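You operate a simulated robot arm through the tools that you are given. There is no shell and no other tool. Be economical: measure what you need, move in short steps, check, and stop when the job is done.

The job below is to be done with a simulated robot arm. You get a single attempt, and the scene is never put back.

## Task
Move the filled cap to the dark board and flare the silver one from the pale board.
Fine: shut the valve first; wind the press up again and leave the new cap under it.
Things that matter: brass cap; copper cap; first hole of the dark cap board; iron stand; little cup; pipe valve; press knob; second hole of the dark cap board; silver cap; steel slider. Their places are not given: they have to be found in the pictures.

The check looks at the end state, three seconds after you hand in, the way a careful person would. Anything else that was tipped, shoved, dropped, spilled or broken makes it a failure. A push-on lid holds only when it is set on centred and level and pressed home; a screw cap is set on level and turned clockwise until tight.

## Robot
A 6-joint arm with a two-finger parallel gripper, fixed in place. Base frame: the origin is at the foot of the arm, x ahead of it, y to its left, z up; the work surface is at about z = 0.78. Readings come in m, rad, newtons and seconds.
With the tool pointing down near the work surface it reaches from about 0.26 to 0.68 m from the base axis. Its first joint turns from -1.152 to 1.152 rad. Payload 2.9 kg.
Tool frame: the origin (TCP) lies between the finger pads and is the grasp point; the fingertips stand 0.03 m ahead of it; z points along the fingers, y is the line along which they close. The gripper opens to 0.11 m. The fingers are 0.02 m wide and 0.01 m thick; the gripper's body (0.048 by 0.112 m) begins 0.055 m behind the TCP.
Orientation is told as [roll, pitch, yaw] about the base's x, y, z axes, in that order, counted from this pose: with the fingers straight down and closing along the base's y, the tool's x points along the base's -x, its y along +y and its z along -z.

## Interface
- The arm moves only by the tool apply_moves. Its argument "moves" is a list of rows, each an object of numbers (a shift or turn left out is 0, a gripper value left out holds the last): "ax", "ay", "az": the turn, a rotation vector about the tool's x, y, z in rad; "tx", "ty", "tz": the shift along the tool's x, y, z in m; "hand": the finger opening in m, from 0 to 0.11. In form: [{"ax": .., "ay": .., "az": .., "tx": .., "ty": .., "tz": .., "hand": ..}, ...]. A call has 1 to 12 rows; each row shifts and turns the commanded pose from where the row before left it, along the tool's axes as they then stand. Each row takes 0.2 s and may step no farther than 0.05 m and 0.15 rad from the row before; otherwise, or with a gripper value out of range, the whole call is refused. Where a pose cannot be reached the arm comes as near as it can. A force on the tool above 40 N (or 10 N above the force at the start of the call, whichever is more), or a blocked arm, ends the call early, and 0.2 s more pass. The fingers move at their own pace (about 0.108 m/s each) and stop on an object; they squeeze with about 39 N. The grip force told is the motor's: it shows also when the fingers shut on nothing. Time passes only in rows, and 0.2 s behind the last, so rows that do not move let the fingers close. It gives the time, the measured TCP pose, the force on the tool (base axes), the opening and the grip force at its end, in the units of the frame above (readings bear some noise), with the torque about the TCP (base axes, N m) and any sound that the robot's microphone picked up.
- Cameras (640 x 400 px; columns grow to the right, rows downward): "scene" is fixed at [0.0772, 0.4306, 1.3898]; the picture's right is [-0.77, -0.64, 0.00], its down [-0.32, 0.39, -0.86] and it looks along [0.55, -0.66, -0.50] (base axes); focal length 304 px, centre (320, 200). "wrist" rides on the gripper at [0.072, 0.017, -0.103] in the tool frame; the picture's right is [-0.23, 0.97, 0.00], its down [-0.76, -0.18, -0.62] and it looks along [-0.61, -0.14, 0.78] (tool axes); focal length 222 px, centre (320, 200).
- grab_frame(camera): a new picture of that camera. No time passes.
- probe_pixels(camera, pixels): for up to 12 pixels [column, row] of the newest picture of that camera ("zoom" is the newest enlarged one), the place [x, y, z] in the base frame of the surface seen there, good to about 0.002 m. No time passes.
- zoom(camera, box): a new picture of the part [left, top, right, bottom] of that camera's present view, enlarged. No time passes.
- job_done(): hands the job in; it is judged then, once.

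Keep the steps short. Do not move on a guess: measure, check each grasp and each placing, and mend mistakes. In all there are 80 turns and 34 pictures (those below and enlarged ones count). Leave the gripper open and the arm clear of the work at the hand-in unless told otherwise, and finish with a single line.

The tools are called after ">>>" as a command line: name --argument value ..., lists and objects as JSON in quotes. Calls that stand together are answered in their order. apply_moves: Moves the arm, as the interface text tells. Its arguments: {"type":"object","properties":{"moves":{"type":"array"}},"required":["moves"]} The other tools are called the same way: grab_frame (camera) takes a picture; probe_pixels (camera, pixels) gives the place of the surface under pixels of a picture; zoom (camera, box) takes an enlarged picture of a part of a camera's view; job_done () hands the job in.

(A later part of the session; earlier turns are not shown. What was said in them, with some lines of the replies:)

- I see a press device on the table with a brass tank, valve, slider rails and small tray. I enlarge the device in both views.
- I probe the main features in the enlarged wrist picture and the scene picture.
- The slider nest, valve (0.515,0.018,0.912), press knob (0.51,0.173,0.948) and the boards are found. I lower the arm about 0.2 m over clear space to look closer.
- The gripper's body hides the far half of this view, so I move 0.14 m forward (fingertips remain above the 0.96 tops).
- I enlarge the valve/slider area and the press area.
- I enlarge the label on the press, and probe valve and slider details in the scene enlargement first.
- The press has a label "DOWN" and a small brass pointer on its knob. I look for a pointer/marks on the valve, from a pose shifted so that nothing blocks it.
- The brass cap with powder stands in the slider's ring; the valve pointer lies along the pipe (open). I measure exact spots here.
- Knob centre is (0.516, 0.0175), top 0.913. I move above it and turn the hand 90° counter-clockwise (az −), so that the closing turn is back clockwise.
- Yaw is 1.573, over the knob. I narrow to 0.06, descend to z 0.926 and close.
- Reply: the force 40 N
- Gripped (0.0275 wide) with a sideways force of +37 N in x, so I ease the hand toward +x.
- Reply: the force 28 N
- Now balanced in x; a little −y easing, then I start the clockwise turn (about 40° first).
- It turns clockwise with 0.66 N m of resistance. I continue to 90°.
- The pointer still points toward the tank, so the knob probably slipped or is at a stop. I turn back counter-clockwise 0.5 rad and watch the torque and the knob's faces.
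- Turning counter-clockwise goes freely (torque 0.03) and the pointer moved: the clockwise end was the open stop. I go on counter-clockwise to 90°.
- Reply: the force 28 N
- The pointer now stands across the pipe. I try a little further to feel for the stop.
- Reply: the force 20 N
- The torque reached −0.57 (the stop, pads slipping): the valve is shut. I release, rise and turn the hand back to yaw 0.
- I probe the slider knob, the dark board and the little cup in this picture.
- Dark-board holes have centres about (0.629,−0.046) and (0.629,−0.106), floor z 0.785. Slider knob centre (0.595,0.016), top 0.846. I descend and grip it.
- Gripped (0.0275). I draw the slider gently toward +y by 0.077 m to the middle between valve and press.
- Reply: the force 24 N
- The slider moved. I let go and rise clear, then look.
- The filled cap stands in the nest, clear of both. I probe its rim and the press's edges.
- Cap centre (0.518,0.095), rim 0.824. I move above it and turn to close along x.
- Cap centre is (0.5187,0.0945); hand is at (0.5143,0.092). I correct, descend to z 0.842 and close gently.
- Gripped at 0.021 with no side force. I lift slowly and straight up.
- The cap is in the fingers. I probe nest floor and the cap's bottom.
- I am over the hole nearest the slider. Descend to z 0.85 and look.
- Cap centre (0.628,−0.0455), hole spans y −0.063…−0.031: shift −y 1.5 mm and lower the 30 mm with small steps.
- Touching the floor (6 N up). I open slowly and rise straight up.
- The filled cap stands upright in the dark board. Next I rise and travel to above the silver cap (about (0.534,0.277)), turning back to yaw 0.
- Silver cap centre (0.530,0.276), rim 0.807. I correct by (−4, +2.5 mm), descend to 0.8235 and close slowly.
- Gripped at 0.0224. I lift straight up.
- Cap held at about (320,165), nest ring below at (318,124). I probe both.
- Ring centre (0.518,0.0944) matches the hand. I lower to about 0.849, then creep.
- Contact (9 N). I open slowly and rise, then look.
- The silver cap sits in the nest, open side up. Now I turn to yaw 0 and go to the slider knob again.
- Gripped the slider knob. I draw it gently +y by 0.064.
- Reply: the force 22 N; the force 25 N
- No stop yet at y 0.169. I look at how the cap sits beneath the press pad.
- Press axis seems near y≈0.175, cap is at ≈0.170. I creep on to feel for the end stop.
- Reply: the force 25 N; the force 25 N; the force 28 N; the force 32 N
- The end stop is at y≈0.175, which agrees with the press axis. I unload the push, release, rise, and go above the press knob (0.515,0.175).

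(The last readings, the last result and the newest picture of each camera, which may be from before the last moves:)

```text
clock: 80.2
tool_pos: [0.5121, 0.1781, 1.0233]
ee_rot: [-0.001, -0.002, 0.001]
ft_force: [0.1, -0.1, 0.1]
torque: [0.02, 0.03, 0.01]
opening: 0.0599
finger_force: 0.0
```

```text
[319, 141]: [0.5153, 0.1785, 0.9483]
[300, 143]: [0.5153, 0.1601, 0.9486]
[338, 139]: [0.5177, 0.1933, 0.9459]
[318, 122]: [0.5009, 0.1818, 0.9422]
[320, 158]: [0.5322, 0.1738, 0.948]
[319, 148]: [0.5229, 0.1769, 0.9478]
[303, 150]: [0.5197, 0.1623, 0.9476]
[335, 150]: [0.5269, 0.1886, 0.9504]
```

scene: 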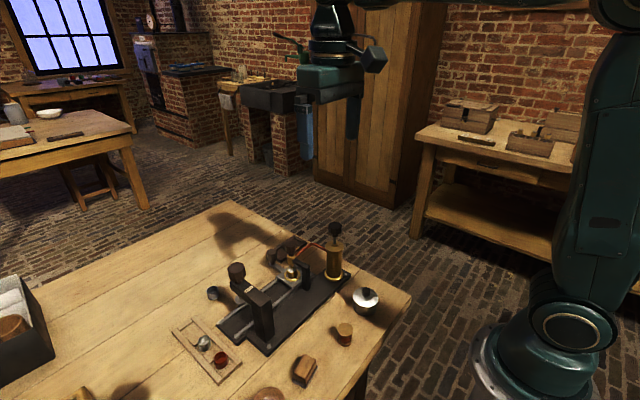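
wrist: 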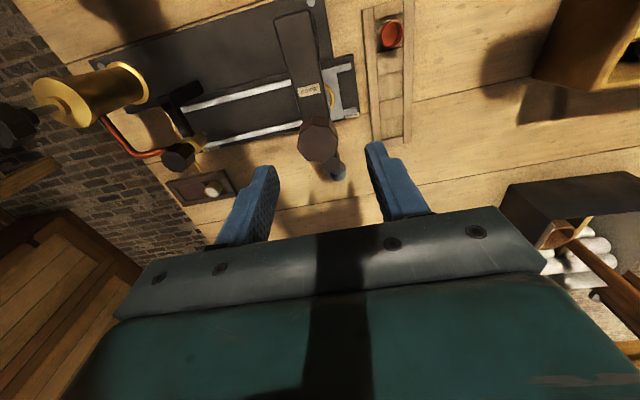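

Press knob centre (0.5165,0.1767), top 0.948, about 0.035 wide. I centre, turn to yaw 1.57 and then descend and grip.

>>> apply_moves --moves '[{"tx": -0.004, "ty": -0.001}, {"az": -0.15}, {"az": -0.15}, {"az": -0.15}, {"az": -0.15}, {"az": -0.15}, {"az": -0.15}, {"az": -0.15}, {"az": -0.15}, {"az": -0.15}, {"az": -0.15}, {"az": -0.0708}]'

>>> apply_moves --moves '[{"tz": 0.03}, {"tz": 0.02}, {"tz": 0.014}, {}, {"hand": 0.045}, {"hand": 0.035}, {"hand": 0.02}, {}]'

```text
clock: 82.8
tool_pos: [0.5167, 0.1771, 1.0223]
ee_rot: [0.0, 0.001, 1.573]
ft_force: [-0.2, -0.5, 0.4]
torque: [0.0, -0.05, 0.0]
opening: 0.0595
finger_force: 0.0
```

```text
clock: 84.6
tool_pos: [0.5203, 0.1786, 0.9569]
ee_rot: [-0.005, -0.003, 1.569]
ft_force: [22.3, 0.9, -10.0]
torque: [0.22, 0.04, 0.05]
opening: 0.0356
finger_force: 45.2
```

Gripped (0.0356). I ease +x 3 mm to unload, then turn clockwise a little and read.

>>> apply_moves --moves '[{"ty": -0.0015}, {"ty": -0.0015}, {"az": 0.1}, {"az": 0.1}, {"az": 0.1}, {"az": 0.1}]'

```text
clock: 86.0
tool_pos: [0.521, 0.177, 0.9561]
ee_rot: [-0.001, -0.003, 1.169]
ft_force: [21.0, 11.1, -5.7]
torque: [0.07, 0.58, 0.04]
opening: 0.0355
finger_force: 45.2
```

It turns freely clockwise (torque 0.04). I continue to 90°.

>>> apply_moves --moves '[{"az": 0.1}, {"az": 0.1}, {"az": 0.1}, {"az": 0.1}, {"az": 0.1}, {"az": 0.1}, {"az": 0.1}, {"az": 0.1}, {"az": 0.1}, {"az": 0.1}, {"az": 0.1}, {"az": 0.07}]'

>>> zoom --camera "scene" --box '[210, 230, 310, 330]'

```text
clock: 88.6
tool_pos: [0.522, 0.1748, 0.9567]
ee_rot: [0.0, -0.006, -0.008]
ft_force: [31.3, -21.6, -10.9]
torque: [0.16, -1.3, 0.04]
opening: 0.0357
finger_force: 45.1
```

```text
4.00 times, centred on (260, 280) of scene
```

zoom: 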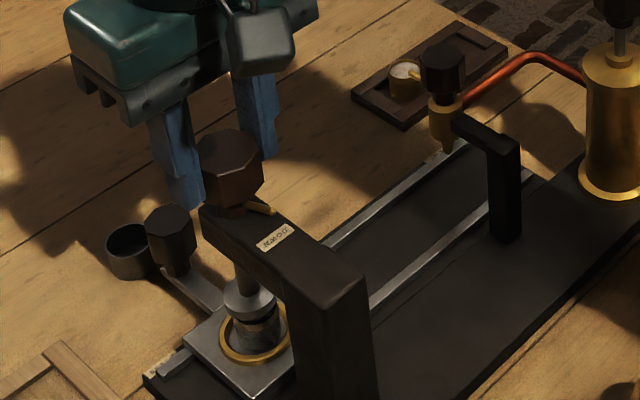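

The pad has come down and the pointer nears the DOWN label. I unload sideways and continue clockwise until it stops.

>>> apply_moves --moves '[{"tx": -0.002, "ty": -0.001}, {"tx": -0.001, "ty": -0.001}, {"az": 0.1}, {"az": 0.1}, {}]'

>>> apply_moves --moves '[{"az": 0.1}, {"az": 0.1}, {}]'

```text
clock: 89.8
tool_pos: [0.5218, 0.1756, 0.9574]
ee_rot: [-0.001, 0.001, -0.201]
ft_force: [13.2, -15.3, -7.6]
torque: [0.23, 0.32, 0.05]
opening: 0.0356
finger_force: 44.9
```

```text
clock: 90.6
tool_pos: [0.521, 0.174, 0.9571]
ee_rot: [-0.001, 0.001, -0.402]
ft_force: [6.2, -15.2, -2.8]
torque: [0.18, 0.33, 0.14]
opening: 0.0353
finger_force: 45.1
```

Resistance starts rising (0.14). I continue clockwise.

>>> apply_moves --moves '[{"az": 0.1}, {"az": 0.1}, {"az": 0.1}, {}]'

>>> apply_moves --moves '[{"az": 0.1}, {"az": 0.1}, {"az": 0.1}, {}]'

```text
clock: 91.6
tool_pos: [0.5224, 0.1733, 0.9563]
ee_rot: [-0.001, 0.002, -0.7]
ft_force: [-7.7, -25.1, 2.5]
torque: [-0.11, 0.53, 0.81]
opening: 0.0349
finger_force: 45.0
```

```text
clock: 92.6
tool_pos: [0.5204, 0.1732, 0.9573]
ee_rot: [-0.006, 0.001, -1.003]
ft_force: [-17.8, -24.6, 2.0]
torque: [0.02, 0.16, 0.36]
opening: 0.0356
finger_force: 44.8
```

>>> apply_moves --moves '[{"ty": -0.0015}, {"az": 0.1}, {"az": 0.1}, {}]'

>>> zoom --camera "scene" --box '[220, 250, 290, 320]'

```text
clock: 93.6
tool_pos: [0.5211, 0.1743, 0.9572]
ee_rot: [-0.004, 0.002, -1.199]
ft_force: [-16.8, -14.9, -0.5]
torque: [0.27, 0.12, 0.83]
opening: 0.0353
finger_force: 45.9
```

```text
5.71 times, centred on (255, 285) of scene
```

zoom: 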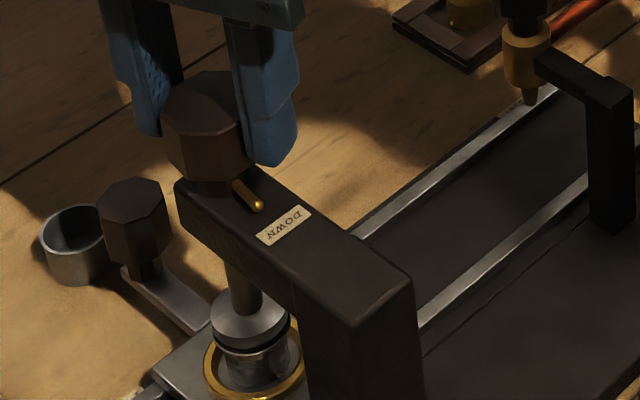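

The pointer now points at DOWN (−x) and the pads slip at 0.8 N m. I measure pad and cap heights.

>>> probe_pixels --camera "zoom" --pixels '[[250, 343], [250, 335], [250, 352], [250, 362], [250, 385], [222, 352], [284, 352], [213, 325], [290, 325], [220, 380], [282, 375]]'

```text
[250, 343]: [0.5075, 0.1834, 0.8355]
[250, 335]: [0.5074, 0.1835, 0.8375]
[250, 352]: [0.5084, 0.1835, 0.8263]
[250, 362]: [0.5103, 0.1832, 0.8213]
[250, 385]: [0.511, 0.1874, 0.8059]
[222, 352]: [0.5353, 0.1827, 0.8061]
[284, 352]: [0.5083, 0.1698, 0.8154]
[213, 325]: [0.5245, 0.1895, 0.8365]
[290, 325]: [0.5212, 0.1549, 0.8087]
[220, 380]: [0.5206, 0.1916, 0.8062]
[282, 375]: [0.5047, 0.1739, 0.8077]
```

The knob is at its 90° end with the pad on the cap. Now I wind it up again: counter-clockwise 90°, first half.

>>> apply_moves --moves '[{"ty": -0.001}, {"az": -0.1}, {"az": -0.1}, {"az": -0.1}, {"az": -0.1}, {"az": -0.1}, {"az": -0.1}, {"az": -0.1}, {"az": -0.1}]'

>>> apply_moves --moves '[{"az": -0.1}, {"az": -0.1}, {"az": -0.1}, {"az": -0.1}, {"az": -0.1}, {"az": -0.1}, {"az": -0.1}, {"az": -0.1}, {}]'

>>> zoom --camera "scene" --box '[220, 250, 290, 320]'

```text
clock: 95.6
tool_pos: [0.521, 0.1745, 0.9577]
ee_rot: [0.001, 0.003, -0.396]
ft_force: [-13.6, 0.7, -10.5]
torque: [0.33, -0.83, -0.02]
opening: 0.0356
finger_force: 44.6
```

```text
clock: 97.6
tool_pos: [0.5203, 0.1757, 0.9587]
ee_rot: [0.002, -0.001, 0.406]
ft_force: [-9.1, 22.0, -13.3]
torque: [-0.04, -0.09, -0.03]
opening: 0.0354
finger_force: 44.8
```

```text
5.71 times, centred on (255, 285) of scene
```

zoom: 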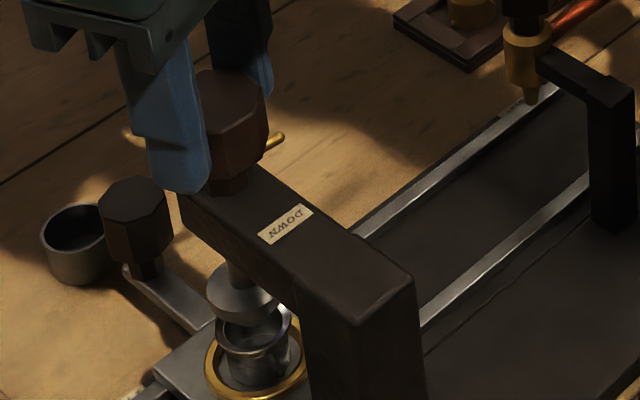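

The rim of the silver cap now shows a turned-out lip, and the pad is rising. I continue counter-clockwise to the upper stop.

>>> apply_moves --moves '[{"ty": 0.0015}, {"az": -0.1}, {"az": -0.1}, {"az": -0.1}, {"az": -0.1}, {}]'

```text
clock: 99.0
tool_pos: [0.5203, 0.1762, 0.9582]
ee_rot: [0.0, -0.001, 0.804]
ft_force: [5.5, 19.2, -12.0]
torque: [0.84, 0.18, -0.05]
opening: 0.0352
finger_force: 44.9
```

Still free (−0.05); I go on until the stop.

>>> apply_moves --moves '[{"tx": -0.001, "ty": 0.001}, {"az": -0.1}, {"az": -0.1}, {"az": -0.1}, {}]'

>>> apply_moves --moves '[{"az": -0.1}, {"az": -0.1}, {"az": -0.1}, {}]'

```text
clock: 100.2
tool_pos: [0.5193, 0.1753, 0.958]
ee_rot: [-0.001, 0.004, 1.095]
ft_force: [-2.1, -9.9, -0.4]
torque: [-1.25, -0.04, -0.74]
opening: 0.0355
finger_force: 45.2
```

```text
clock: 101.2
tool_pos: [0.5202, 0.1778, 0.9583]
ee_rot: [0.0, 0.001, 1.405]
ft_force: [-3.8, 4.6, 4.3]
torque: [0.18, 0.02, -0.91]
opening: 0.0353
finger_force: 44.8
```

Upper stop reached (−0.74, −0.91 N m). I release, rise well clear and move back.

>>> apply_moves --moves '[{"hand": 0.045}, {"hand": 0.06}, {"tz": -0.03}, {"tz": -0.045}, {"tz": -0.045}, {"tz": -0.045}, {"ty": 0.04}, {"ty": 0.04}, {"ty": 0.04}, {"hand": 0.11}, {}]'

>>> zoom --camera "scene" --box '[190, 230, 310, 380]'

```text
clock: 103.6
tool_pos: [0.4002, 0.2002, 1.1226]
ee_rot: [0.001, -0.001, 1.401]
ft_force: [-0.4, 0.4, -0.2]
torque: [0.0, -0.02, 0.0]
opening: 0.1097
finger_force: 0.1
```

```text
2.67 times, centred on (250, 305) of scene
```

zoom: 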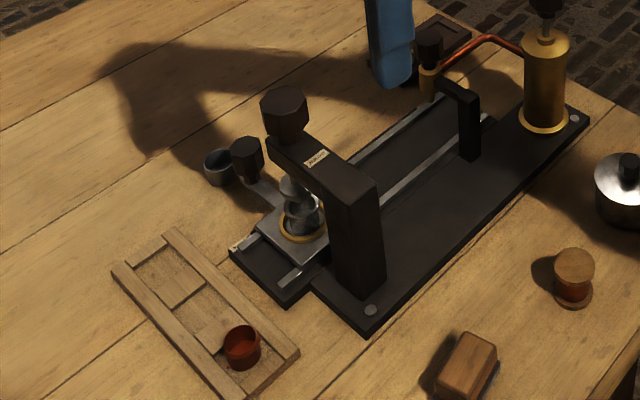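

All stands in place. One close look at the cap under the press.

>>> zoom --camera "scene" --box '[235, 275, 285, 325]'

```text
8.00 times, centred on (260, 300) of scene
```

zoom: 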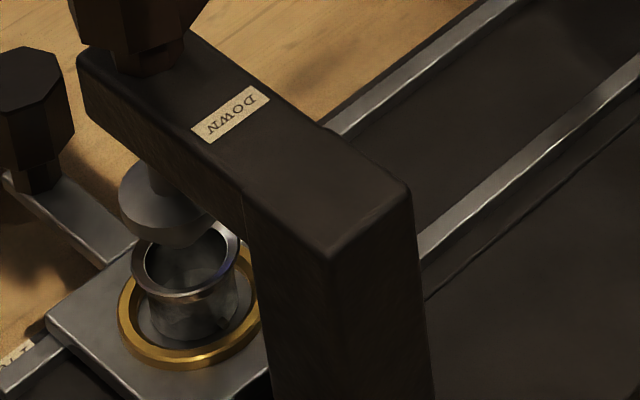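

The silver cap shows a clear flared rim, the pad is wound up, the valve is shut and the filled cap is in the dark board. The hand is open and clear, so I hand in.

>>> job_done

```text
The job is handed in.
```

The valve is shut, the filled brass cap stands in the dark board, and the silver cap is flared and left under the wound-up press.
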